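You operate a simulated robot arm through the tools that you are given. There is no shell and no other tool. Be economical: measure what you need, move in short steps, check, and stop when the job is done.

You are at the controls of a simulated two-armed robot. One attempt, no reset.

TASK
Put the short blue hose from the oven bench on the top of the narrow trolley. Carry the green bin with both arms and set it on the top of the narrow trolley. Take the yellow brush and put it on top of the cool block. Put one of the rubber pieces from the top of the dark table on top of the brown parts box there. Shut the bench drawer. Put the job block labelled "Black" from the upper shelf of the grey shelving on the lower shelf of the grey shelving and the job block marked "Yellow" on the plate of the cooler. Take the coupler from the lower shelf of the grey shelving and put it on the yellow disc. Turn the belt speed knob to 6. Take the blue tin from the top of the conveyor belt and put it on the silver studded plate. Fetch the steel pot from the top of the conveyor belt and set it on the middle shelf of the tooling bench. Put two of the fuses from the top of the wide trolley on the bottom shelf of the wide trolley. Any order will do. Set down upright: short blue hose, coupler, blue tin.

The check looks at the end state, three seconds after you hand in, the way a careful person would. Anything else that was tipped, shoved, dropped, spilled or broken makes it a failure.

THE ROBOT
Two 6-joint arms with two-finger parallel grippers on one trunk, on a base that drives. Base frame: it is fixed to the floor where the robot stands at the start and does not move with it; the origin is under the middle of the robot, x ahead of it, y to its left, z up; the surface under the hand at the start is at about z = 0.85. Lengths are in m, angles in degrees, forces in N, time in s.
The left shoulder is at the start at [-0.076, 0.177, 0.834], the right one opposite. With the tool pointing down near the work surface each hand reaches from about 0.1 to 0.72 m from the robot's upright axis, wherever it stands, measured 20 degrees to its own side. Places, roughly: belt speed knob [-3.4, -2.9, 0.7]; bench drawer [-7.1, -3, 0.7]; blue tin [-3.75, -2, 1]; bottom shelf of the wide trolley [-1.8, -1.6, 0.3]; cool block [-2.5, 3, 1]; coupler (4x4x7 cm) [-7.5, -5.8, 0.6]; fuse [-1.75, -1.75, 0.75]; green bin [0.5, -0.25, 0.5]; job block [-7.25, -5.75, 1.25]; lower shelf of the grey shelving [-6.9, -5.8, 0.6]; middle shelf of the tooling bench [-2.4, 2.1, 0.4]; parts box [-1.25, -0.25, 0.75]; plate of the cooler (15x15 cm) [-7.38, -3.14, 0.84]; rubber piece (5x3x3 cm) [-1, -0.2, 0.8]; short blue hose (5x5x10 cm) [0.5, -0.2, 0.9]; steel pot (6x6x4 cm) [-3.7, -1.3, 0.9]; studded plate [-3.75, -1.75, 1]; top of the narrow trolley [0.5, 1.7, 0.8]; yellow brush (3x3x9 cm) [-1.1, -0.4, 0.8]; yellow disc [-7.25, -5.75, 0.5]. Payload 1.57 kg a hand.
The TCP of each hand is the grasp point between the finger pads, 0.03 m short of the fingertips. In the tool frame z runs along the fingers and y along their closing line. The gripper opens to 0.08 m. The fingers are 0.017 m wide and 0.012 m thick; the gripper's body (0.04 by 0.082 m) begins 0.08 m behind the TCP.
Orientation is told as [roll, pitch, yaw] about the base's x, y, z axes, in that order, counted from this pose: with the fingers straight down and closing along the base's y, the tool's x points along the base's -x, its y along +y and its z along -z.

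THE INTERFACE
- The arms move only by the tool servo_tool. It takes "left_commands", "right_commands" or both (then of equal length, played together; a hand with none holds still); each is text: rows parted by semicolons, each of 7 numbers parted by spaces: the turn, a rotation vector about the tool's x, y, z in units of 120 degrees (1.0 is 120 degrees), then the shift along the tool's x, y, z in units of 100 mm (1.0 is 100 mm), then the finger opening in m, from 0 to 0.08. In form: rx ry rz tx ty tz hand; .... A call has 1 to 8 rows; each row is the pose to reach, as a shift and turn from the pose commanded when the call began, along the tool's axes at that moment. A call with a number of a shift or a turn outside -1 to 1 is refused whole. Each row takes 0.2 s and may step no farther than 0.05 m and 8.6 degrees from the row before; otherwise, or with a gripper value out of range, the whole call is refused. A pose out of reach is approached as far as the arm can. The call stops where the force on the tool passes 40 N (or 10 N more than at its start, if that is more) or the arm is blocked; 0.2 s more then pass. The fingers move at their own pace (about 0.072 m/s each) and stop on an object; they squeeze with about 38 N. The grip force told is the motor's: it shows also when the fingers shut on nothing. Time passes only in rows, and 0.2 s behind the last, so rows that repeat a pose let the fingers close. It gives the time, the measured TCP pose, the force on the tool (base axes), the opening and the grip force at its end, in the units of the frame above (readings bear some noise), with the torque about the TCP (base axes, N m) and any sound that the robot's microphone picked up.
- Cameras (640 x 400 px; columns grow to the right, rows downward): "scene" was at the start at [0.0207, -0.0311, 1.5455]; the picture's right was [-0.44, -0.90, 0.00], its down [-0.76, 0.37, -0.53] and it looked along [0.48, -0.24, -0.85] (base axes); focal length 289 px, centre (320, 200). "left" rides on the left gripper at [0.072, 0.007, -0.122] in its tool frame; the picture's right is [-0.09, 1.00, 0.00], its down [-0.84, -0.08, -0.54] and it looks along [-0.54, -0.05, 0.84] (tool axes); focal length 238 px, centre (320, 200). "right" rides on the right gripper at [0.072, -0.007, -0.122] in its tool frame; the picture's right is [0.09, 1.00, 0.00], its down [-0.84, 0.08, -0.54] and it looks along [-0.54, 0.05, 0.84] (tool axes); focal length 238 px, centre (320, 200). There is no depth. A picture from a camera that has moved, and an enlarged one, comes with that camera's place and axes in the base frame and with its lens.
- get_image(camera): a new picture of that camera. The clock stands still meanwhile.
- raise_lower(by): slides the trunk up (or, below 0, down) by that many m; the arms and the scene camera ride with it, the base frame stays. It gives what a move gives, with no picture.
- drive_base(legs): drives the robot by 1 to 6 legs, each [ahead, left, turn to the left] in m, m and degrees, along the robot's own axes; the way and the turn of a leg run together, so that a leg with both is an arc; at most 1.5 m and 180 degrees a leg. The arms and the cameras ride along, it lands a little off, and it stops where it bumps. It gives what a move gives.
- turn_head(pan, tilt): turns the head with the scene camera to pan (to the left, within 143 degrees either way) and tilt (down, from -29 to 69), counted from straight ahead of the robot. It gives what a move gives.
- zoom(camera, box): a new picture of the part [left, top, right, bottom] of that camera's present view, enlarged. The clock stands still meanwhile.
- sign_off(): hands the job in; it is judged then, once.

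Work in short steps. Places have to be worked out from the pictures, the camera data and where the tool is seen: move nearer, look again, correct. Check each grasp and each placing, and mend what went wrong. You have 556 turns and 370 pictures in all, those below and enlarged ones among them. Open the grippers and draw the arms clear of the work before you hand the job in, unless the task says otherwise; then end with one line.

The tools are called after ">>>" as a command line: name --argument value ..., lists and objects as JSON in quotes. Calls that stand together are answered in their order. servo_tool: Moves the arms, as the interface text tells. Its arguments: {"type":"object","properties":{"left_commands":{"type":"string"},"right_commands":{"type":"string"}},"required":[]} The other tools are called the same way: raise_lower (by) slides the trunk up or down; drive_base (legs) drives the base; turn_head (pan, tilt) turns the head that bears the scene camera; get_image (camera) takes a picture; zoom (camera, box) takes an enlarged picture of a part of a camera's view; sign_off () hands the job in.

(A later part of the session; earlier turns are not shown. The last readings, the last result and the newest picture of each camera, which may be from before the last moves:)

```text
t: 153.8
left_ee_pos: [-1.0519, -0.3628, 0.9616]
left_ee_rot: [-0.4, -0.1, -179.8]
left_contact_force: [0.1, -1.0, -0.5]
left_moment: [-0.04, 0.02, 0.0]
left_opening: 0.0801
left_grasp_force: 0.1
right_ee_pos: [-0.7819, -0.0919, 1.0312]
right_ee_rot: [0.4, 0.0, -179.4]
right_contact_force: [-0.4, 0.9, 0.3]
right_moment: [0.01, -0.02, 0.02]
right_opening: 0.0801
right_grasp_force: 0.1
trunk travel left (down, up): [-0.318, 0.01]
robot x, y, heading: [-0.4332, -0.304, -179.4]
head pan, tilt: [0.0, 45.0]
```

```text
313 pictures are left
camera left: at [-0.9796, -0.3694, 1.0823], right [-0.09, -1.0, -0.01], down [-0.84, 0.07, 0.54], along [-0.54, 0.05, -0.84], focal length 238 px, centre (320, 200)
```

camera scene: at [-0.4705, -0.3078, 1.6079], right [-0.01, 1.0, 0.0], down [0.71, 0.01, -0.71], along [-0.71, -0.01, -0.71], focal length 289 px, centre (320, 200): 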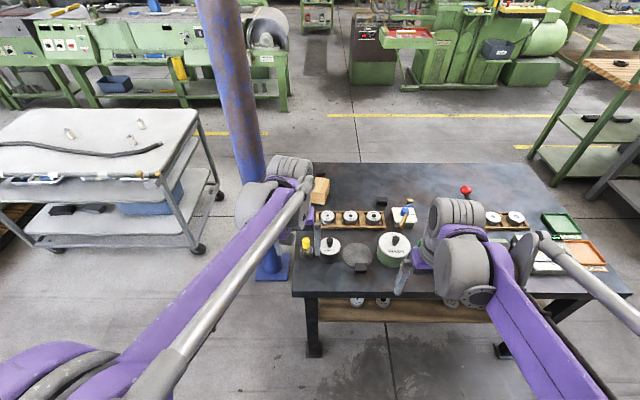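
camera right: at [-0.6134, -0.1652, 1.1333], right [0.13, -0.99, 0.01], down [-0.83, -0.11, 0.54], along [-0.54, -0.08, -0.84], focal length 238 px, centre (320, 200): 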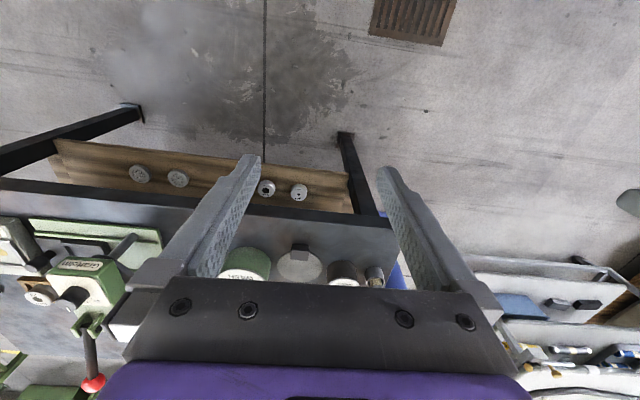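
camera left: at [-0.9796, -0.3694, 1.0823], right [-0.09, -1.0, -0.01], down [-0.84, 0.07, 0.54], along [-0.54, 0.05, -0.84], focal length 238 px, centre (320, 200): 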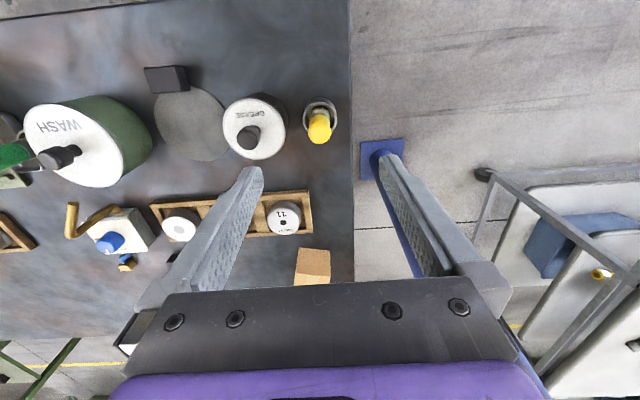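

Brush top at [-1.054, -0.362, 0.837]; the grease pot lid (≈0.756) stays below the fingertips. Lower to z≈0.82 and grip.

>>> servo_tool --left_commands "0 0 0 -0.02 0 0.4 0.06; 0 0 0 -0.02 0 0.8 0.06; 0 0 0 -0.02 0 0.95 0.06"

>>> get_image --camera "left"

```text
t: 154.7
left_ee_pos: [-1.0548, -0.3604, 0.8693]
left_ee_rot: [-0.4, 0.0, -179.9]
left_contact_force: [0.0, 0.2, 0.8]
left_moment: [-0.01, 0.02, 0.0]
left_opening: 0.06
left_grasp_force: 0.1
right_ee_pos: [-0.7835, -0.0925, 1.0315]
right_ee_rot: [0.4, 0.1, -179.2]
right_contact_force: [-0.4, 0.0, -0.1]
right_moment: [0.01, 0.01, -0.03]
right_opening: 0.08
right_grasp_force: 0.0
trunk travel left (down, up): [-0.318, 0.01]
robot x, y, heading: [-0.4339, -0.3117, -179.4]
head pan, tilt: [0.0, 45.0]
```

```text
312 pictures are left
camera left: at [-0.9818, -0.3686, 0.9911], right [-0.09, -1.0, -0.01], down [-0.84, 0.07, 0.54], along [-0.54, 0.05, -0.84], focal length 238 px, centre (320, 200)
```

left: 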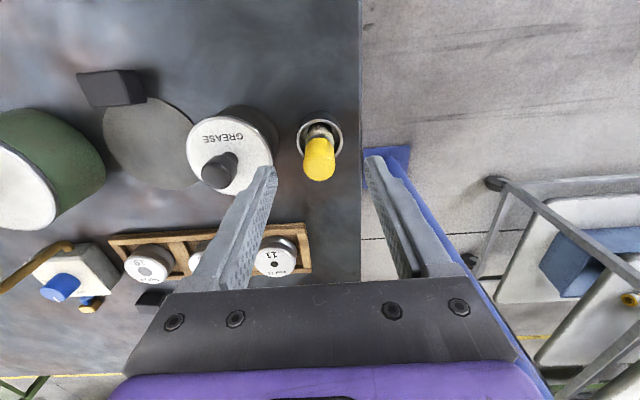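

Aligned. Lower 5 cm and close.

>>> servo_tool --left_commands "0 0 0 0 0 0.25 0.06; 0 0 0 0 0 0.5 0.06; 0 0 0 0 0 0.5 0; 0 0 0 0 0 0.5 0; 0 0 0 0 0 0.5 0"

>>> get_image --camera "left"

```text
t: 155.8
left_ee_pos: [-1.0559, -0.3607, 0.8203]
left_ee_rot: [-0.3, 0.0, -179.7]
left_contact_force: [0.3, 0.1, 0.1]
left_moment: [-0.01, -0.03, -0.05]
left_opening: 0.0244
left_grasp_force: 36.5
right_ee_pos: [-0.7822, -0.0928, 1.0299]
right_ee_rot: [0.4, 0.0, -179.3]
right_contact_force: [0.5, -1.0, 0.4]
right_moment: [0.03, 0.03, 0.02]
right_opening: 0.08
right_grasp_force: 0.1
trunk travel left (down, up): [-0.318, 0.01]
robot x, y, heading: [-0.4307, -0.3061, -179.3]
head pan, tilt: [0.0, 45.0]
```

```text
311 pictures are left
camera left: at [-0.9834, -0.368, 0.9409], right [-0.09, -1.0, -0.01], down [-0.84, 0.07, 0.54], along [-0.54, 0.05, -0.84], focal length 238 px, centre (320, 200)
```

left: 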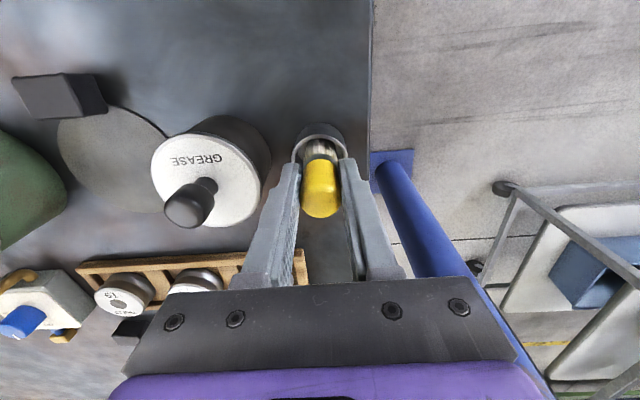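

Brush held (24 mm). Lift 0.17 m straight up and move it back out of the way.

>>> servo_tool --left_commands "0 0 0 0 0 -0.3 0; 0 0 0 0 0 -0.65 0; 0 0 0 0 0 -1 0"

>>> servo_tool --left_commands "0 0 0 0 0 -0.4 0; 0 0 0 0 0.2 -0.7 0; 0 0 0 0.2 0.5 -0.8 0; 0 0 0 0.5 0.7 -0.8 0; 0 0 0 0.8 0.9 -0.8 0"

>>> get_image --camera "left"

>>> get_image --camera "scene"

>>> get_image --camera "right"

```text
t: 156.7
left_ee_pos: [-1.0568, -0.3626, 0.9191]
left_ee_rot: [-0.3, 0.0, -179.8]
left_contact_force: [0.1, 0.3, -0.4]
left_moment: [0.03, 0.03, 0.03]
left_opening: 0.0243
left_grasp_force: 36.6
right_ee_pos: [-0.7804, -0.0923, 1.031]
right_ee_rot: [0.3, 0.0, -179.3]
right_contact_force: [0.3, 0.3, 0.0]
right_moment: [0.04, 0.01, -0.01]
right_opening: 0.0801
right_grasp_force: 0.1
trunk travel left (down, up): [-0.318, 0.01]
robot x, y, heading: [-0.4306, -0.3111, -179.3]
head pan, tilt: [0.0, 45.0]
```

```text
t: 157.8
left_ee_pos: [-0.9735, -0.4526, 0.9941]
left_ee_rot: [-0.4, 0.1, -179.8]
left_contact_force: [-0.1, -0.2, 0.0]
left_moment: [0.01, 0.0, -0.04]
left_opening: 0.0247
left_grasp_force: 36.2
right_ee_pos: [-0.7826, -0.0934, 1.0314]
right_ee_rot: [0.4, 0.0, -179.2]
right_contact_force: [0.1, 0.3, -0.2]
right_moment: [0.02, -0.01, 0.0]
right_opening: 0.0801
right_grasp_force: 0.1
trunk travel left (down, up): [-0.318, 0.01]
robot x, y, heading: [-0.4296, -0.3077, -179.2]
head pan, tilt: [0.0, 45.0]
```

```text
310 pictures are left
camera left: at [-0.9021, -0.4598, 1.1148], right [-0.09, -1.0, -0.01], down [-0.84, 0.07, 0.54], along [-0.54, 0.05, -0.84], focal length 238 px, centre (320, 200)
```

left: 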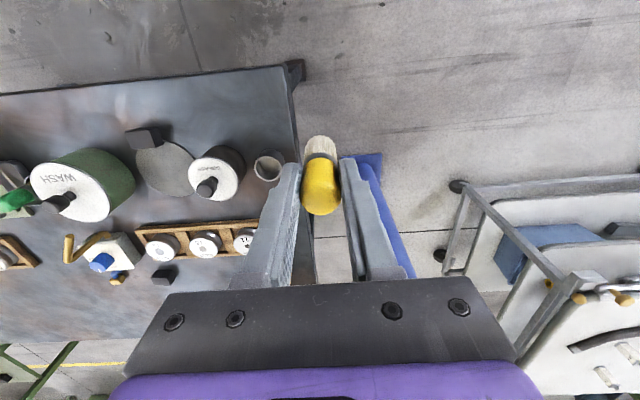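

```text
309 pictures are left
camera scene: at [-0.4693, -0.3093, 1.6078], right [-0.01, 1.0, 0.0], down [0.71, 0.01, -0.71], along [-0.71, -0.01, -0.71], focal length 289 px, centre (320, 200)
```

scene: 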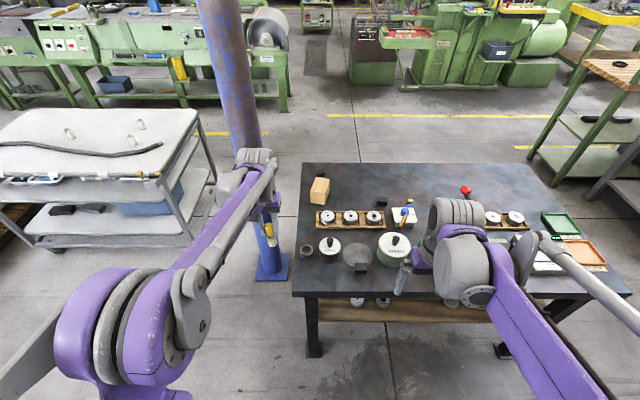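

```text
308 pictures are left
camera right: at [-0.7094, -0.0849, 1.1531], right [0.1, -0.99, 0.01], down [-0.84, -0.08, 0.54], along [-0.54, -0.06, -0.84], focal length 238 px, centre (320, 200)
```

right: 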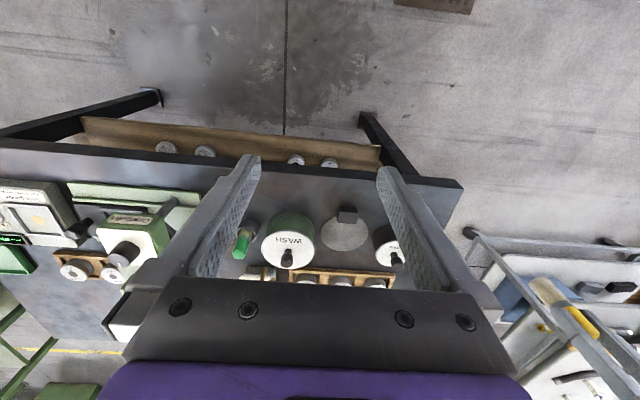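

>>> zoom --camera "scene" --box '[280, 160, 440, 290]'

```text
3.08 times, centred on (360, 225) of scene
camera zoom: at [-0.4693, -0.3093, 1.6078], right [-0.01, 1.0, 0.0], down [0.71, 0.01, -0.71], along [-0.71, -0.01, -0.71], focal length 888 px, centre (197, 123)
```

zoom: 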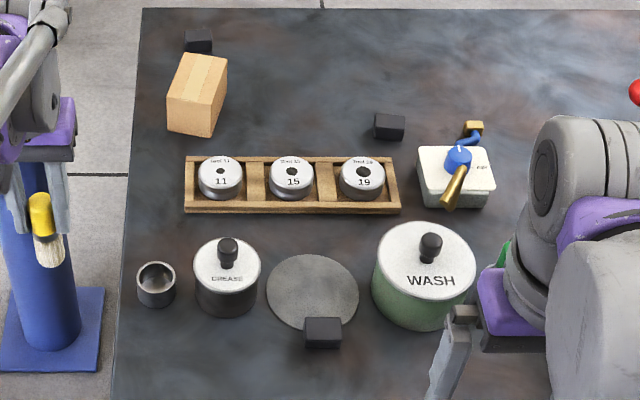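

Piece A (front, by the disc) is at about [-1.01, -0.17]. Bring the right hand near and look.

>>> servo_tool --right_commands "0 0 0 -0.35 0.25 0 0.08; 0 0 0 -0.7 0.5 0 0.08; 0 0 0 -1 0.75 0 0.08; 0 0 0 -1 0.75 0.4 0.08; 0 0 0 -1 0.75 0.6 0.08"

>>> get_image --camera "right"

```text
t: 159.1
left_ee_pos: [-0.9762, -0.4514, 0.9943]
left_ee_rot: [-0.4, 0.1, -179.8]
left_contact_force: [0.3, 0.1, -0.6]
left_moment: [-0.03, 0.0, -0.01]
left_opening: 0.0246
left_grasp_force: 36.2
right_ee_pos: [-0.8827, -0.1726, 0.9728]
right_ee_rot: [0.4, 0.0, -179.4]
right_contact_force: [-0.4, 0.0, -1.0]
right_moment: [-0.02, -0.02, 0.02]
right_opening: 0.0799
right_grasp_force: 0.1
trunk travel left (down, up): [-0.318, 0.01]
robot x, y, heading: [-0.4355, -0.3074, -179.4]
head pan, tilt: [0.0, 45.0]
```

```text
306 pictures are left
camera right: at [-0.8108, -0.164, 1.094], right [0.1, -0.99, 0.01], down [-0.84, -0.08, 0.54], along [-0.54, -0.06, -0.84], focal length 238 px, centre (320, 200)
```

right: 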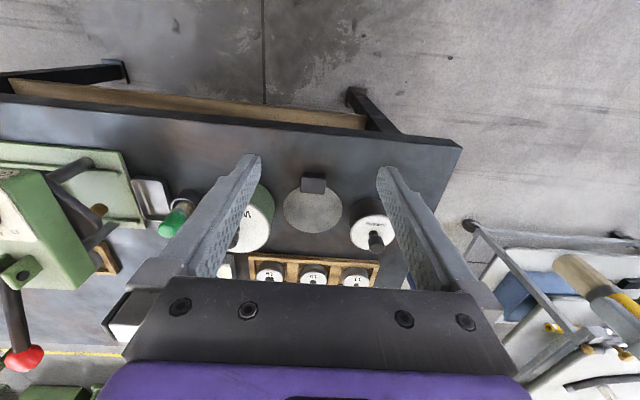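

>>> servo_tool --right_commands "0 0 0 -0.45 0 0 0.08; 0 0 0 -0.9 0.01 0.1 0.08; 0 0 0 -0.98 0.02 0.5 0.08; 0 0 0 -0.98 0.02 0.95 0.08"

>>> get_image --camera "right"

```text
t: 160.1
left_ee_pos: [-0.9762, -0.4516, 0.9927]
left_ee_rot: [-0.4, 0.1, -179.8]
left_contact_force: [0.5, 0.6, 0.0]
left_moment: [0.0, -0.01, -0.02]
left_opening: 0.0246
left_grasp_force: 36.1
right_ee_pos: [-0.9778, -0.1772, 0.8744]
right_ee_rot: [0.4, -0.1, -179.3]
right_contact_force: [-0.7, -0.7, 0.3]
right_moment: [0.0, -0.02, -0.03]
right_opening: 0.08
right_grasp_force: 0.1
trunk travel left (down, up): [-0.318, 0.01]
robot x, y, heading: [-0.4309, -0.3068, -179.4]
head pan, tilt: [0.0, 45.0]
```

```text
305 pictures are left
camera right: at [-0.905, -0.1685, 0.9961], right [0.1, -0.99, 0.01], down [-0.84, -0.08, 0.54], along [-0.54, -0.06, -0.84], focal length 238 px, centre (320, 200)
```

right: 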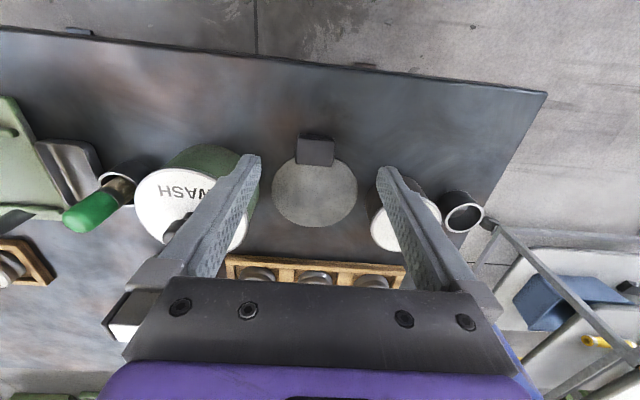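

Piece A: [-1.0095, -0.177], top z≈0.735. Descend with opening 0.068 and grip across its length.

>>> servo_tool --right_commands "0 0 0 -0.3 0 0.1 0.068; 0 0 0 -0.32 0 0.5 0.068; 0 0 0 -0.32 0 0.9 0.068"

>>> get_image --camera "right"

```text
t: 160.8
left_ee_pos: [-0.9751, -0.4513, 0.9944]
left_ee_rot: [-0.5, 0.0, -179.8]
left_contact_force: [-0.1, -0.3, -0.8]
left_moment: [0.0, -0.02, 0.0]
left_opening: 0.0243
left_grasp_force: 36.3
right_ee_pos: [-1.0077, -0.1745, 0.7867]
right_ee_rot: [0.4, 0.1, -179.3]
right_contact_force: [0.9, -0.1, -0.8]
right_moment: [0.0, 0.02, 0.01]
right_opening: 0.068
right_grasp_force: 0.2
trunk travel left (down, up): [-0.318, 0.01]
robot x, y, heading: [-0.4316, -0.3097, -179.3]
head pan, tilt: [0.0, 45.0]
```

```text
304 pictures are left
camera right: at [-0.9361, -0.1668, 0.9091], right [0.1, -0.99, 0.01], down [-0.84, -0.08, 0.54], along [-0.54, -0.06, -0.84], focal length 238 px, centre (320, 200)
```

right: 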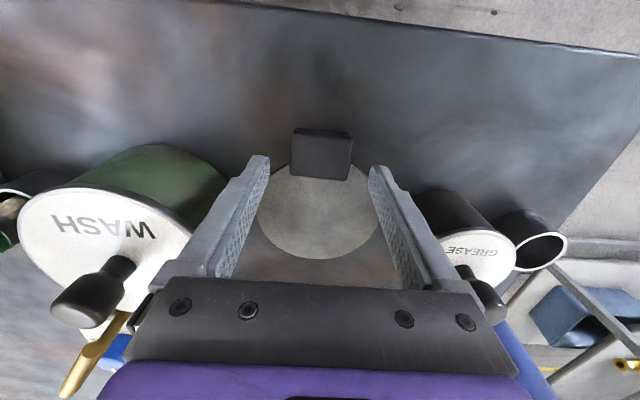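

Centred. Lower to z≈0.744 and close.

>>> servo_tool --right_commands "0 0 0 0 0 0.25 0.068; 0 0 0 0 0 0.42 0.068; 0 0 0 0 0 0.42 0.03; 0 0 0 0 0 0.42 0; 0 0 0 0 0 0.42 0; 0 0 0 0 0 0.42 0"

>>> get_image --camera "right"

```text
t: 161.2
left_ee_pos: [-0.9753, -0.4511, 0.9935]
left_ee_rot: [-0.4, 0.0, -180.0]
left_contact_force: [-0.6, 0.1, -0.3]
left_moment: [-0.01, -0.03, -0.02]
left_opening: 0.0244
left_grasp_force: 35.7
right_ee_pos: [-1.0087, -0.1739, 0.7708]
right_ee_rot: [0.6, 0.3, -179.2]
right_contact_force: [5.6, -0.5, 8.4]
right_moment: [-0.3, -0.08, 0.23]
right_opening: 0.0684
right_grasp_force: 0.4
trunk travel left (down, up): [-0.318, 0.01]
robot x, y, heading: [-0.4323, -0.3043, -179.9]
head pan, tilt: [0.0, 45.0]
stopped in row 1 (right hand): the force on the tool passed its limit at 99 N (the readings are from after the stop); the commanded pose is now the measured one
```

```text
303 pictures are left
camera right: at [-0.9358, -0.1657, 0.8931], right [0.1, -0.99, 0.01], down [-0.84, -0.08, 0.54], along [-0.54, -0.07, -0.84], focal length 238 px, centre (320, 200)
```

right: 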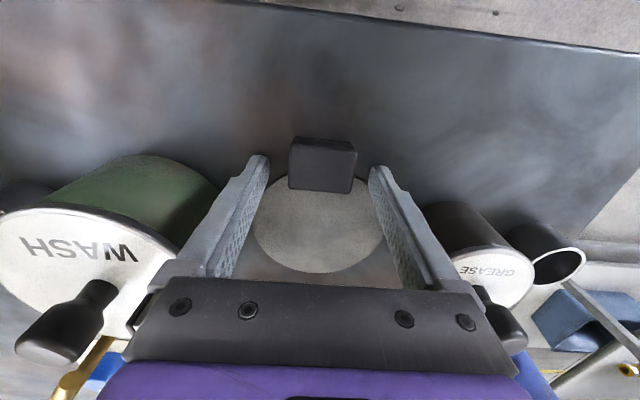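

Contact on the disc at tip height ≈0.741, so the table is ≈0.735 and the piece lies a bit nearer (x≈-0.997). Rise 1 cm, shift back 12 mm, lower gently, close.

>>> servo_tool --right_commands "0 0 0 0 0 -0.1 0.068; 0 0 0 0.12 0 -0.1 0.068; 0 0 0 0.12 0 -0.05 0.068; 0 0 0 0.12 0 -0.02 0.068; 0 0 0 0.12 0 -0.02 0.03; 0 0 0 0.12 0 -0.02 0; 0 0 0 0.12 0 -0.02 0; 0 0 0 0.12 0 -0.02 0"

>>> get_image --camera "right"

```text
t: 163.1
left_ee_pos: [-0.9771, -0.4505, 0.9944]
left_ee_rot: [-0.3, 0.0, -179.8]
left_contact_force: [0.0, -1.0, -1.1]
left_moment: [0.03, 0.04, 0.0]
left_opening: 0.0245
left_grasp_force: 36.7
right_ee_pos: [-0.997, -0.1743, 0.7717]
right_ee_rot: [0.5, 0.1, -179.3]
right_contact_force: [-1.0, -0.1, 0.0]
right_moment: [0.01, 0.01, 0.01]
right_opening: 0.0405
right_grasp_force: 38.2
trunk travel left (down, up): [-0.318, 0.01]
robot x, y, heading: [-0.4314, -0.3092, -179.5]
head pan, tilt: [0.0, 45.0]
```

```text
302 pictures are left
camera right: at [-0.9245, -0.1653, 0.8941], right [0.1, -0.99, 0.01], down [-0.84, -0.08, 0.54], along [-0.54, -0.06, -0.84], focal length 238 px, centre (320, 200)
```

right: 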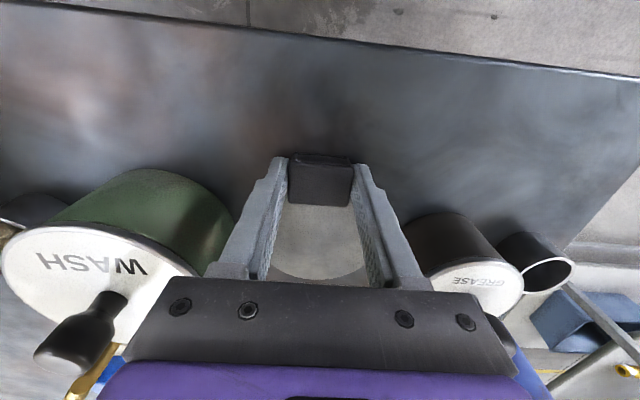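

Rubber piece held (40 mm). Lift it, retract the left hand a bit; the box top is at about [-1.367, -0.32, 0.80], so I then drive closer.

>>> servo_tool --right_commands "0 0 0 0 0 -0.3 0; 0 0 0 0 0 -0.65 0; 0 0 0 0 0 -1 0" --left_commands "0 0 0 0.3 0 -0.2 0; 0 0 0 0.65 0 -0.4 0; 0 0 0 1 0 -0.5 0"

>>> servo_tool --right_commands "0 0 0 0 0 -0.3 0; 0 0 0 0 0 -0.65 0; 0 0 0 0 0 -1 0"

>>> drive_base --legs '[[0, 0.12, 0], [0.25, 0, 0]]'

>>> get_image --camera "right"

>>> get_image --camera "scene"

```text
t: 163.8
left_ee_pos: [-0.8756, -0.4547, 1.0448]
left_ee_rot: [-0.4, -0.1, -179.8]
left_contact_force: [1.3, -0.9, -0.6]
left_moment: [-0.02, -0.03, 0.02]
left_opening: 0.0244
left_grasp_force: 36.3
right_ee_pos: [-0.9931, -0.1722, 0.8718]
right_ee_rot: [0.5, 0.0, -179.3]
right_contact_force: [0.7, 0.7, -0.6]
right_moment: [0.01, 0.01, 0.01]
right_opening: 0.0409
right_grasp_force: 38.2
trunk travel left (down, up): [-0.318, 0.01]
robot x, y, heading: [-0.4313, -0.3091, -179.7]
head pan, tilt: [0.0, 45.0]
```

```text
t: 164.7
left_ee_pos: [-0.8757, -0.4547, 1.0443]
left_ee_rot: [-0.4, 0.0, -179.8]
left_contact_force: [0.3, -0.5, -0.7]
left_moment: [-0.01, 0.03, -0.05]
left_opening: 0.0243
left_grasp_force: 35.6
right_ee_pos: [-0.9955, -0.1705, 0.973]
right_ee_rot: [0.6, 0.0, -179.4]
right_contact_force: [-0.4, -0.9, -0.2]
right_moment: [0.01, -0.02, 0.01]
right_opening: 0.0407
right_grasp_force: 38.5
trunk travel left (down, up): [-0.318, 0.01]
robot x, y, heading: [-0.4299, -0.3132, -179.4]
head pan, tilt: [0.0, 45.0]
```

```text
t: 167.8
left_ee_pos: [-1.1265, -0.57, 1.0442]
left_ee_rot: [-0.4, -0.1, 179.6]
left_contact_force: [1.1, -0.6, 0.1]
left_moment: [-0.02, 0.01, -0.01]
left_opening: 0.0244
left_grasp_force: 35.7
right_ee_pos: [-1.243, -0.2844, 0.972]
right_ee_rot: [0.5, 0.1, -179.8]
right_contact_force: [-0.8, 0.1, -0.3]
right_moment: [-0.05, -0.03, 0.0]
right_opening: 0.0406
right_grasp_force: 38.0
trunk travel left (down, up): [-0.318, 0.01]
robot x, y, heading: [-0.6841, -0.4253, 180.1]
head pan, tilt: [0.0, 45.0]
```

```text
301 pictures are left
camera right: at [-1.1717, -0.2767, 1.0941], right [0.1, -1.0, 0.01], down [-0.84, -0.07, 0.54], along [-0.54, -0.06, -0.84], focal length 238 px, centre (320, 200)
```

right: 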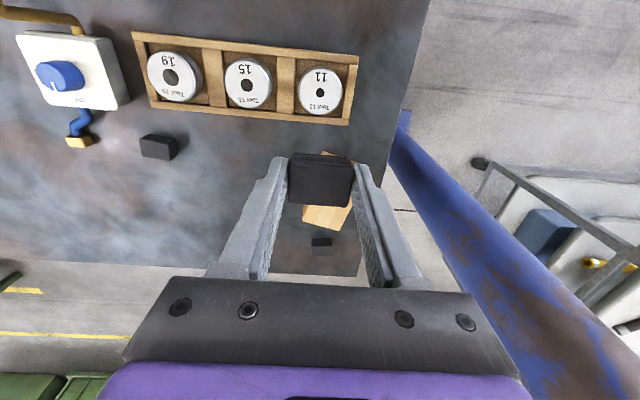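

```text
300 pictures are left
camera scene: at [-0.7189, -0.4273, 1.6076], right [0.0, 1.0, 0.0], down [0.71, 0.0, -0.71], along [-0.71, 0.0, -0.71], focal length 289 px, centre (320, 200)
```

scene: 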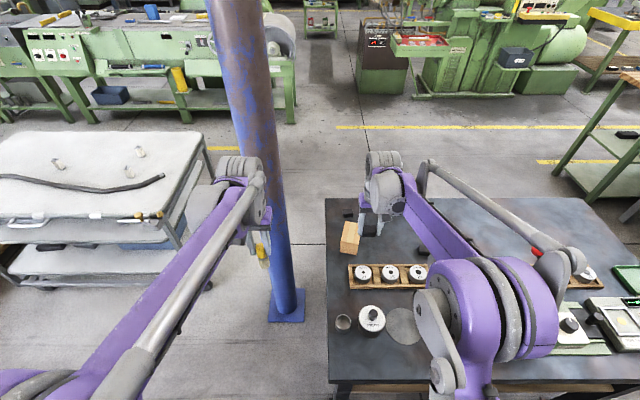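

>>> zoom --camera "scene" --box '[320, 190, 400, 290]'

>>> zoom --camera "right" --box '[260, 140, 400, 280]'

```text
4.00 times, centred on (360, 240) of scene
camera zoom: at [-0.7189, -0.4273, 1.6076], right [0.0, 1.0, 0.0], down [0.71, 0.0, -0.71], along [-0.71, 0.0, -0.71], focal length 1155 px, centre (160, 40)
```

zoom: 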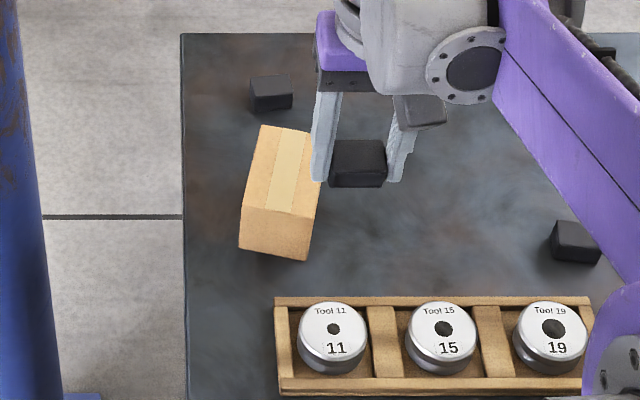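

```text
2.86 times, centred on (330, 210) of right
camera zoom: at [-1.1717, -0.2767, 1.0941], right [0.1, -1.0, 0.01], down [-0.84, -0.07, 0.54], along [-0.54, -0.06, -0.84], focal length 681 px, centre (291, 171)
```

zoom: 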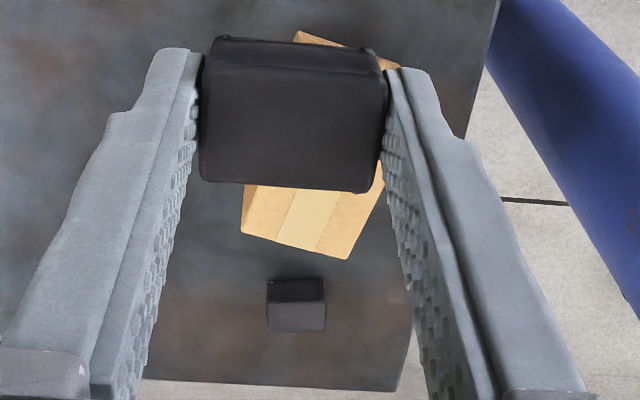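

Box top centre ≈[-1.363, -0.32, 0.80]. Move the piece over it.

>>> servo_tool --right_commands "0 0 0 -0.3 0.1 0 0; 0 0 0 -0.65 0.2 0 0; 0 0 0 -1 0.34 0 0"

>>> servo_tool --right_commands "0 0 0 -0.2 0 0.2 0; 0 0 0 -0.2 0 0.6 0; 0 0 0 -0.2 0 0.95 0"

>>> get_image --camera "right"

>>> zoom --camera "scene" --box '[320, 190, 400, 290]'

```text
t: 168.6
left_ee_pos: [-1.1281, -0.57, 1.0431]
left_ee_rot: [-0.4, 0.1, 179.5]
left_contact_force: [0.0, 0.0, -1.0]
left_moment: [0.03, -0.03, 0.01]
left_opening: 0.0243
left_grasp_force: 36.6
right_ee_pos: [-1.3434, -0.3206, 0.9737]
right_ee_rot: [0.7, 0.2, -179.9]
right_contact_force: [0.5, -0.1, -1.4]
right_moment: [0.0, -0.03, -0.05]
right_opening: 0.0408
right_grasp_force: 37.9
trunk travel left (down, up): [-0.318, 0.01]
robot x, y, heading: [-0.6808, -0.4242, 179.9]
head pan, tilt: [0.0, 45.0]
```

```text
t: 169.4
left_ee_pos: [-1.1266, -0.5691, 1.0434]
left_ee_rot: [-0.4, 0.0, 179.6]
left_contact_force: [0.2, -0.5, -1.2]
left_moment: [0.02, 0.02, 0.02]
left_opening: 0.0244
left_grasp_force: 36.4
right_ee_pos: [-1.3653, -0.3188, 0.8763]
right_ee_rot: [0.7, 0.1, -179.8]
right_contact_force: [-0.9, 0.0, -0.3]
right_moment: [-0.02, 0.04, 0.02]
right_opening: 0.0407
right_grasp_force: 38.1
trunk travel left (down, up): [-0.318, 0.01]
robot x, y, heading: [-0.6749, -0.4273, 180.1]
head pan, tilt: [0.0, 45.0]
```

```text
297 pictures are left
camera right: at [-1.2926, -0.3112, 0.9987], right [0.09, -1.0, 0.01], down [-0.84, -0.07, 0.54], along [-0.54, -0.06, -0.84], focal length 238 px, centre (320, 200)
```

right: 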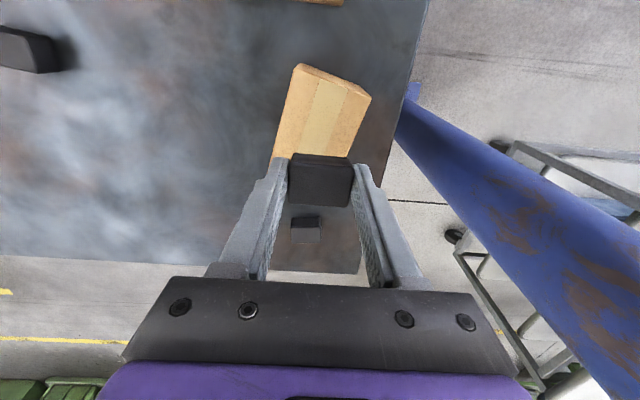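

```text
4.00 times, centred on (360, 240) of scene
camera zoom: at [-0.7198, -0.4273, 1.6078], right [0.0, 1.0, 0.0], down [0.71, 0.0, -0.71], along [-0.71, 0.0, -0.71], focal length 1155 px, centre (160, 40)
```

zoom: 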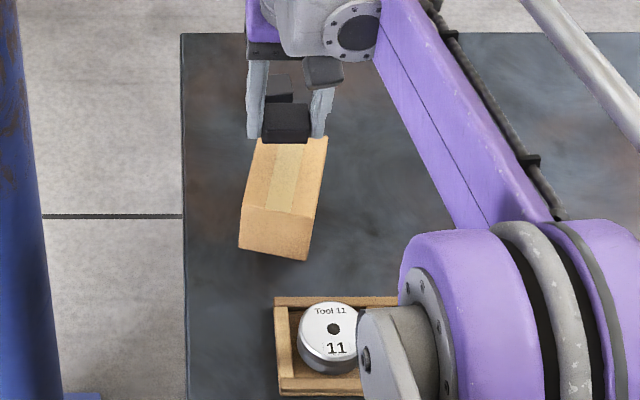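

Alignment agrees in both views. Lower slowly until contact.

>>> servo_tool --right_commands "0 0 0 0 0 0.15 0; 0 0 0 0 0 0.25 0; 0 0 0 0 0 0.3 0; 0 0 0 0 0 0.33 0; 0 0 0 0 0 0.36 0; 0 0 0 0 0 0.39 0"

>>> zoom --camera "scene" --box '[320, 190, 400, 290]'

```text
t: 170.8
left_ee_pos: [-1.126, -0.5698, 1.0436]
left_ee_rot: [-0.4, -0.1, 179.5]
left_contact_force: [-1.6, -0.1, -0.5]
left_moment: [-0.04, 0.01, -0.03]
left_opening: 0.0245
left_grasp_force: 36.3
right_ee_pos: [-1.3642, -0.3195, 0.8393]
right_ee_rot: [0.6, 0.1, -179.8]
right_contact_force: [0.0, 0.1, -0.2]
right_moment: [0.02, -0.01, -0.02]
right_opening: 0.0407
right_grasp_force: 37.8
trunk travel left (down, up): [-0.318, 0.01]
robot x, y, heading: [-0.6851, -0.427, 179.6]
head pan, tilt: [0.0, 45.0]
```

```text
4.00 times, centred on (360, 240) of scene
camera zoom: at [-0.7195, -0.4274, 1.6078], right [0.0, 1.0, 0.0], down [0.71, 0.0, -0.71], along [-0.71, 0.0, -0.71], focal length 1155 px, centre (160, 40)
```

zoom: 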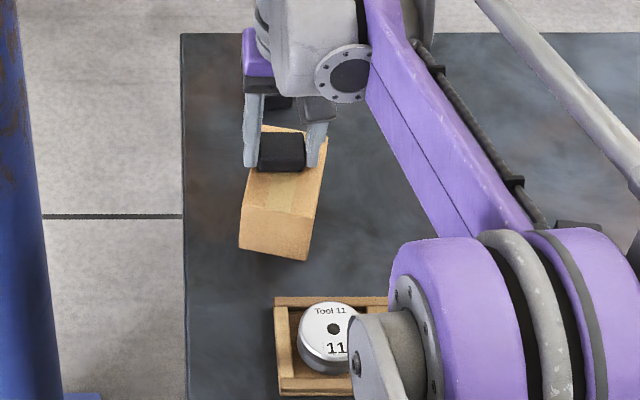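

>>> servo_tool --right_commands "0 0 0 0.03 0 0.03 0; 0 0 0 0.05 0 0.06 0; 0 0 0 0.05 0 0.09 0; 0 0 0 0.05 0 0.12 0; 0 0 0 0.05 0 0.15 0"

>>> zoom --camera "scene" --box '[320, 190, 400, 290]'

```text
t: 171.5
left_ee_pos: [-1.1248, -0.5707, 1.0445]
left_ee_rot: [-0.4, -0.1, 179.6]
left_contact_force: [0.3, 0.6, 1.0]
left_moment: [-0.01, 0.01, -0.02]
left_opening: 0.0244
left_grasp_force: 36.9
right_ee_pos: [-1.3603, -0.3202, 0.8363]
right_ee_rot: [0.5, -0.4, -179.8]
right_contact_force: [-9.6, -1.0, 27.8]
right_moment: [0.25, -0.01, 0.01]
right_opening: 0.0407
right_grasp_force: 37.7
trunk travel left (down, up): [-0.318, 0.01]
robot x, y, heading: [-0.6848, -0.4295, 180.1]
head pan, tilt: [0.0, 45.0]
stopped in row 3 (right hand): the force on the tool passed its limit at 45 N (the readings are from after the stop); the commanded pose is now the measured one
```

```text
4.00 times, centred on (360, 240) of scene
camera zoom: at [-0.7174, -0.428, 1.608], right [0.0, 1.0, 0.0], down [0.71, 0.0, -0.71], along [-0.71, 0.0, -0.71], focal length 1155 px, centre (160, 40)
```

zoom: 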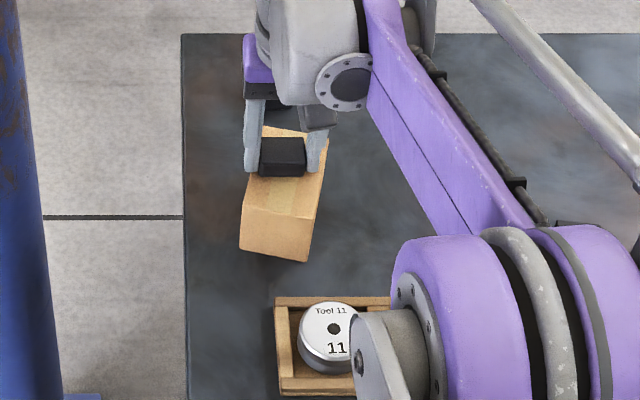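

On the box. Ease up 1 mm, release, rise.

>>> servo_tool --right_commands "0 0 0 0 0 -0.015 0; 0 0 0 0 0 -0.015 0.05; 0 0 0 0 0 -0.015 0.07; 0 0 0 0 0 -0.015 0.07; 0 0 0 0 0 -0.3 0.07; 0 0 0 0 0 -0.65 0.07; 0 0 0 0 0 -1 0.07"

>>> servo_tool --right_commands "0 0 0 0.3 0 -0.3 0.08; 0 0 0 0.6 0 -0.6 0.08; 0 0 0 1 0 -0.8 0.08"

>>> get_image --camera "right"

```text
t: 173.1
left_ee_pos: [-1.1275, -0.5696, 1.0449]
left_ee_rot: [-0.4, -0.1, 179.7]
left_contact_force: [0.0, -0.1, -0.8]
left_moment: [-0.01, 0.03, 0.02]
left_opening: 0.0243
left_grasp_force: 36.7
right_ee_pos: [-1.3598, -0.3196, 0.9316]
right_ee_rot: [0.5, -0.1, -179.8]
right_contact_force: [0.4, 0.1, -0.3]
right_moment: [-0.02, -0.02, 0.04]
right_opening: 0.07
right_grasp_force: 0.1
trunk travel left (down, up): [-0.318, 0.01]
robot x, y, heading: [-0.6819, -0.4275, 179.6]
head pan, tilt: [0.0, 45.0]
```

```text
t: 173.9
left_ee_pos: [-1.1266, -0.5702, 1.044]
left_ee_rot: [-0.4, -0.1, 179.7]
left_contact_force: [-0.5, 0.3, -0.8]
left_moment: [-0.02, -0.01, 0.01]
left_opening: 0.0245
left_grasp_force: 36.3
right_ee_pos: [-1.2577, -0.3187, 1.0139]
right_ee_rot: [0.6, -0.1, -179.7]
right_contact_force: [0.5, -0.6, -0.3]
right_moment: [-0.01, 0.02, 0.0]
right_opening: 0.0801
right_grasp_force: 0.1
trunk travel left (down, up): [-0.318, 0.01]
robot x, y, heading: [-0.682, -0.425, 180.3]
head pan, tilt: [0.0, 45.0]
```

```text
293 pictures are left
camera right: at [-1.1858, -0.3103, 1.1355], right [0.1, -1.0, 0.01], down [-0.84, -0.07, 0.54], along [-0.54, -0.06, -0.84], focal length 238 px, centre (320, 200)
```

right: 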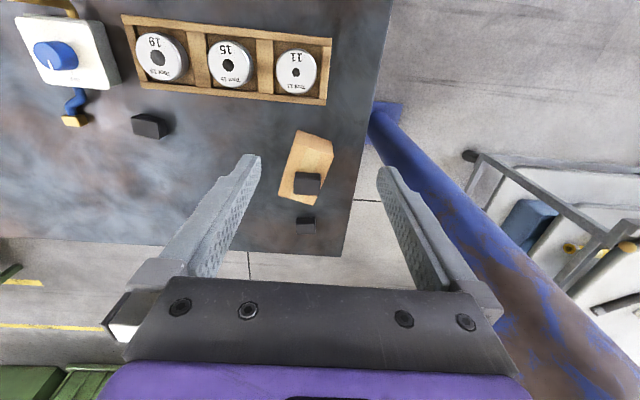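

Rubber piece rests on the box. Now retract the right hand and drive out to the north of the table (y≈1.2) to look for the route west, carrying the brush.

>>> servo_tool --right_commands "0 0 0 0.4 0 0 0.08; 0 0 0 0.8 0 0 0.08; 0 0 0 1 0 0 0.08"

>>> drive_base --legs '[[-0.35, 0, 0], [0, -0.8, 0], [0, -0.8, 0]]'

>>> turn_head --pan 0 --tilt 22

>>> get_image --camera "scene"

```text
t: 174.7
left_ee_pos: [-1.1272, -0.5702, 1.0438]
left_ee_rot: [-0.4, 0.0, 179.7]
left_contact_force: [-0.7, 0.3, -1.5]
left_moment: [0.0, -0.02, -0.02]
left_opening: 0.0241
left_grasp_force: 36.2
right_ee_pos: [-1.1624, -0.3175, 1.0119]
right_ee_rot: [0.6, -0.1, -179.9]
right_contact_force: [0.2, -0.3, 0.3]
right_moment: [0.01, -0.01, 0.0]
right_opening: 0.0799
right_grasp_force: 0.1
trunk travel left (down, up): [-0.318, 0.01]
robot x, y, heading: [-0.6828, -0.4268, 179.9]
head pan, tilt: [0.0, 45.0]
```

```text
t: 191.1
left_ee_pos: [-0.7611, 1.0443, 1.0449]
left_ee_rot: [-0.4, 0.0, 178.4]
left_contact_force: [0.1, -0.4, -0.5]
left_moment: [-0.01, 0.0, 0.0]
left_opening: 0.0241
left_grasp_force: 35.7
right_ee_pos: [-0.7904, 1.2978, 1.0131]
right_ee_rot: [0.6, -0.1, 179.1]
right_contact_force: [-0.1, -0.2, 0.5]
right_moment: [0.0, -0.01, -0.03]
right_opening: 0.0797
right_grasp_force: 0.0
trunk travel left (down, up): [-0.318, 0.01]
robot x, y, heading: [-0.3137, 1.1773, 178.6]
head pan, tilt: [0.0, 45.0]
```

```text
t: 191.9
left_ee_pos: [-0.7622, 1.044, 1.0442]
left_ee_rot: [-0.4, 0.0, 178.4]
left_contact_force: [0.5, 0.1, -0.5]
left_moment: [-0.01, -0.02, 0.03]
left_opening: 0.0239
left_grasp_force: 36.1
right_ee_pos: [-0.79, 1.2983, 1.013]
right_ee_rot: [0.6, -0.1, 179.0]
right_contact_force: [0.3, 0.6, 0.0]
right_moment: [-0.01, -0.05, 0.01]
right_opening: 0.08
right_grasp_force: 0.1
trunk travel left (down, up): [-0.318, 0.01]
robot x, y, heading: [-0.3129, 1.1787, 178.7]
head pan, tilt: [0.0, 22.0]
```

```text
292 pictures are left
camera scene: at [-0.362, 1.179, 1.6432], right [0.02, 1.0, 0.0], down [0.38, -0.01, -0.93], along [-0.93, 0.02, -0.38], focal length 289 px, centre (320, 200)
```

scene: 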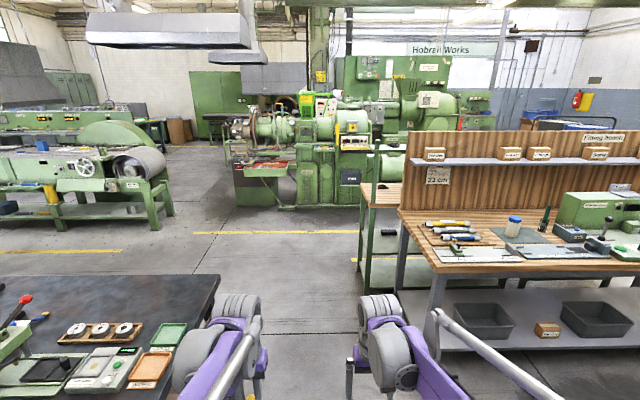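

The way west between table and benches is clear, and the conveyor (north end y≈-0.75, front x≈-3.4) is reachable from its east side. Drive west then south.

>>> drive_base --legs '[[0, 0, 1.4], [1.15, 0, 0], [1.15, 0, 0], [0, 1.2, 0], [0, 1.2, 0]]'

>>> turn_head --pan 0 --tilt 35

>>> get_image --camera "scene"

```text
t: 224.1
left_ee_pos: [-2.9173, -1.3993, 1.0443]
left_ee_rot: [-0.4, 0.0, -176.8]
left_contact_force: [0.9, -0.4, 0.0]
left_moment: [0.03, -0.02, 0.0]
left_opening: 0.0242
left_grasp_force: 35.8
right_ee_pos: [-2.9677, -1.1498, 1.0131]
right_ee_rot: [0.6, -0.1, -176.2]
right_contact_force: [-0.3, 0.3, -0.8]
right_moment: [-0.01, 0.0, -0.03]
right_opening: 0.0802
right_grasp_force: 0.1
trunk travel left (down, up): [-0.318, 0.01]
robot x, y, heading: [-2.4831, -1.2251, -176.5]
head pan, tilt: [0.0, 22.0]
```

```text
t: 224.8
left_ee_pos: [-2.9174, -1.399, 1.0444]
left_ee_rot: [-0.5, 0.1, -176.8]
left_contact_force: [0.2, 0.8, -1.2]
left_moment: [0.03, 0.0, 0.01]
left_opening: 0.0239
left_grasp_force: 35.6
right_ee_pos: [-2.9679, -1.1486, 1.0139]
right_ee_rot: [0.7, -0.1, -176.1]
right_contact_force: [-0.4, 1.2, -0.3]
right_moment: [0.0, 0.0, 0.01]
right_opening: 0.0797
right_grasp_force: 0.1
trunk travel left (down, up): [-0.318, 0.01]
robot x, y, heading: [-2.4813, -1.2296, -176.2]
head pan, tilt: [0.0, 35.0]
```

```text
291 pictures are left
camera scene: at [-2.526, -1.2313, 1.6227], right [-0.06, 1.0, 0.0], down [0.57, 0.04, -0.82], along [-0.82, -0.05, -0.57], focal length 289 px, centre (320, 200)
```

scene: 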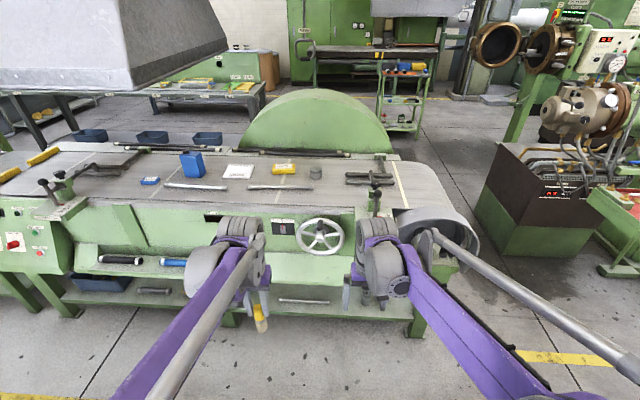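

Correct heading and zoom on the belt items.

>>> drive_base --legs '[[0.15, 0, -3.8]]'

>>> zoom --camera "scene" --box '[60, 120, 420, 330]'

```text
t: 226.2
left_ee_pos: [-3.0722, -1.3764, 1.0449]
left_ee_rot: [-0.4, 0.1, 179.8]
left_contact_force: [0.0, 0.1, -0.9]
left_moment: [0.02, 0.03, 0.04]
left_opening: 0.0243
left_grasp_force: 36.7
right_ee_pos: [-3.1076, -1.1237, 1.0123]
right_ee_rot: [0.6, 0.0, -179.7]
right_contact_force: [0.6, 0.4, -0.1]
right_moment: [0.0, -0.01, 0.01]
right_opening: 0.0799
right_grasp_force: 0.1
trunk travel left (down, up): [-0.318, 0.01]
robot x, y, heading: [-2.6258, -1.2329, -180.1]
head pan, tilt: [0.0, 35.0]
```

```text
1.78 times, centred on (240, 225) of scene
camera zoom: at [-2.6715, -1.2333, 1.6224], right [0.0, 1.0, 0.0], down [0.57, 0.0, -0.82], along [-0.82, 0.0, -0.57], focal length 513 px, centre (462, 156)
```

zoom: 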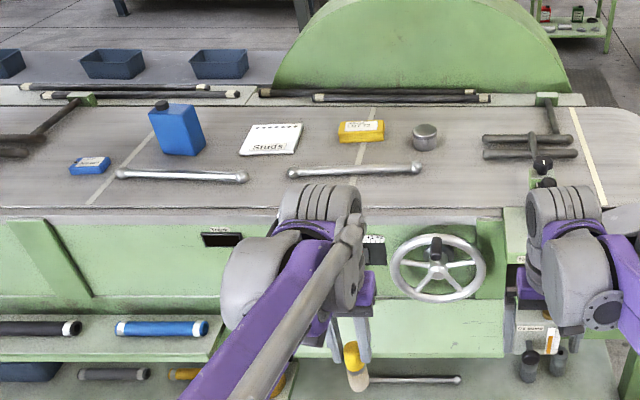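

>>> zoom --camera "scene" --box '[90, 150, 330, 250]'

```text
2.67 times, centred on (210, 200) of scene
camera zoom: at [-2.6715, -1.2333, 1.6224], right [0.0, 1.0, 0.0], down [0.57, 0.0, -0.82], along [-0.82, 0.0, -0.57], focal length 770 px, centre (613, 200)
```

zoom: 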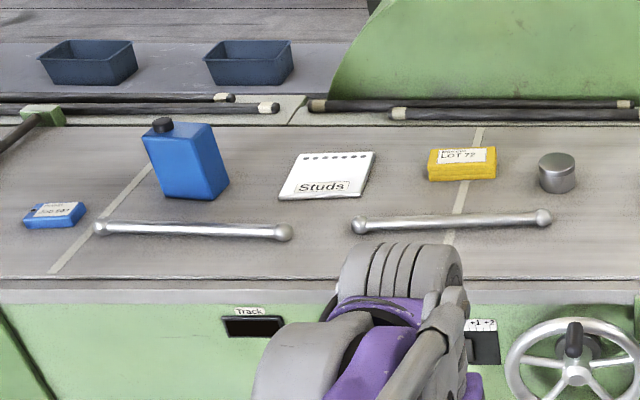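

I'll do the tin first. Drive so the right hand faces it: left 0.82, ahead 0.40.

>>> drive_base --legs '[[0, 0.82, 0], [0.4, 0, 0]]'

>>> turn_head --pan 0 --tilt 45

>>> get_image --camera "scene"

>>> get_image --camera "right"

```text
t: 235.8
left_ee_pos: [-3.4694, -2.1863, 1.0429]
left_ee_rot: [-0.4, 0.0, 179.1]
left_contact_force: [-0.5, 0.2, -0.2]
left_moment: [0.02, 0.0, 0.01]
left_opening: 0.0242
left_grasp_force: 36.2
right_ee_pos: [-3.5008, -1.9328, 1.0137]
right_ee_rot: [0.5, -0.1, 179.6]
right_contact_force: [0.3, -0.1, 0.4]
right_moment: [-0.04, -0.02, -0.01]
right_opening: 0.0799
right_grasp_force: 0.0
trunk travel left (down, up): [-0.318, 0.01]
robot x, y, heading: [-3.0196, -2.0472, 179.4]
head pan, tilt: [0.0, 35.0]
```

```text
t: 236.6
left_ee_pos: [-3.4696, -2.187, 1.0442]
left_ee_rot: [-0.4, -0.1, 179.0]
left_contact_force: [0.2, 0.0, -0.9]
left_moment: [0.03, -0.02, 0.01]
left_opening: 0.0242
left_grasp_force: 35.7
right_ee_pos: [-3.5013, -1.9329, 1.0127]
right_ee_rot: [0.6, 0.0, 179.5]
right_contact_force: [0.7, 0.6, 0.1]
right_moment: [-0.02, 0.05, 0.01]
right_opening: 0.08
right_grasp_force: 0.0
trunk travel left (down, up): [-0.318, 0.01]
robot x, y, heading: [-3.0179, -2.0467, 179.4]
head pan, tilt: [0.0, 45.0]
```

```text
288 pictures are left
camera scene: at [-3.0605, -2.0489, 1.6079], right [0.01, 1.0, 0.0], down [0.71, -0.01, -0.71], along [-0.71, 0.01, -0.71], focal length 289 px, centre (320, 200)
```

scene: 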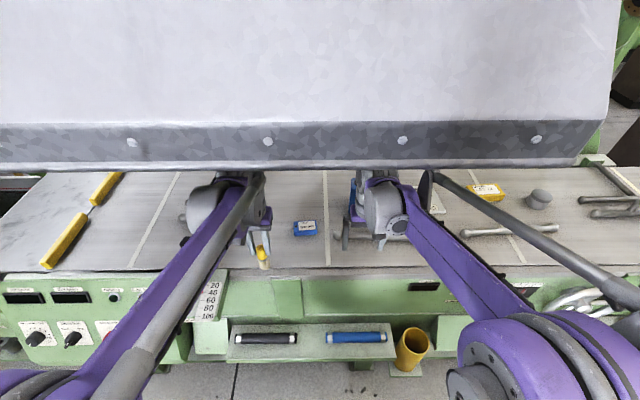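

```text
287 pictures are left
camera right: at [-3.4289, -1.9262, 1.1351], right [0.08, -1.0, 0.01], down [-0.84, -0.06, 0.54], along [-0.54, -0.05, -0.84], focal length 238 px, centre (320, 200)
```

right: 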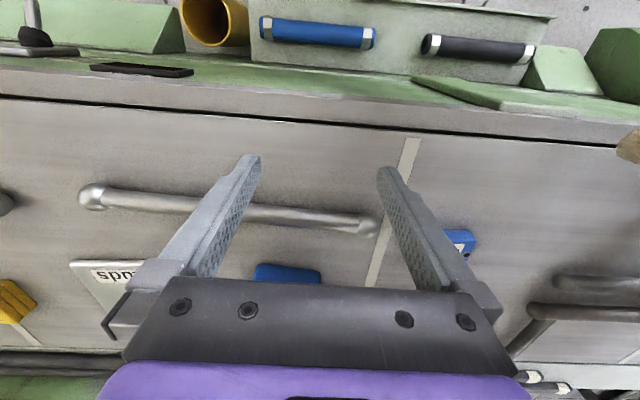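

There's a hood above; check its height by tilting the head.

>>> turn_head --pan 0 --tilt 15

>>> get_image --camera "scene"

```text
t: 237.5
left_ee_pos: [-3.4691, -2.1877, 1.0435]
left_ee_rot: [-0.4, 0.0, 179.0]
left_contact_force: [-0.4, -0.2, -0.7]
left_moment: [-0.04, 0.0, -0.01]
left_opening: 0.024
left_grasp_force: 35.4
right_ee_pos: [-3.5014, -1.9333, 1.0133]
right_ee_rot: [0.6, -0.1, 179.5]
right_contact_force: [1.0, -0.3, -0.1]
right_moment: [-0.01, 0.02, -0.03]
right_opening: 0.0799
right_grasp_force: 0.1
trunk travel left (down, up): [-0.318, 0.01]
robot x, y, heading: [-3.0225, -2.0478, 179.1]
head pan, tilt: [0.0, 15.0]
```

```text
286 pictures are left
camera scene: at [-3.0724, -2.0487, 1.6546], right [0.01, 1.0, 0.0], down [0.26, 0.0, -0.97], along [-0.97, 0.01, -0.26], focal length 289 px, centre (320, 200)
```

scene: 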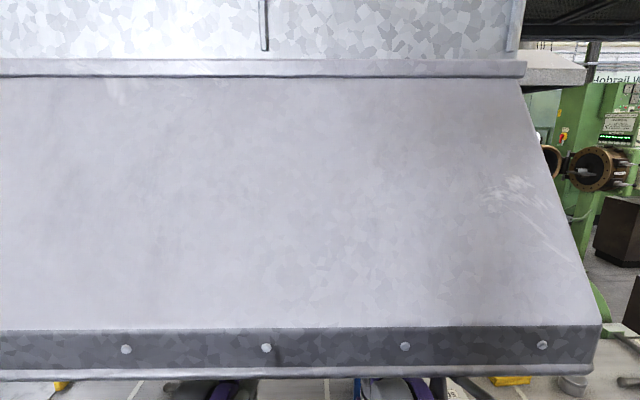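

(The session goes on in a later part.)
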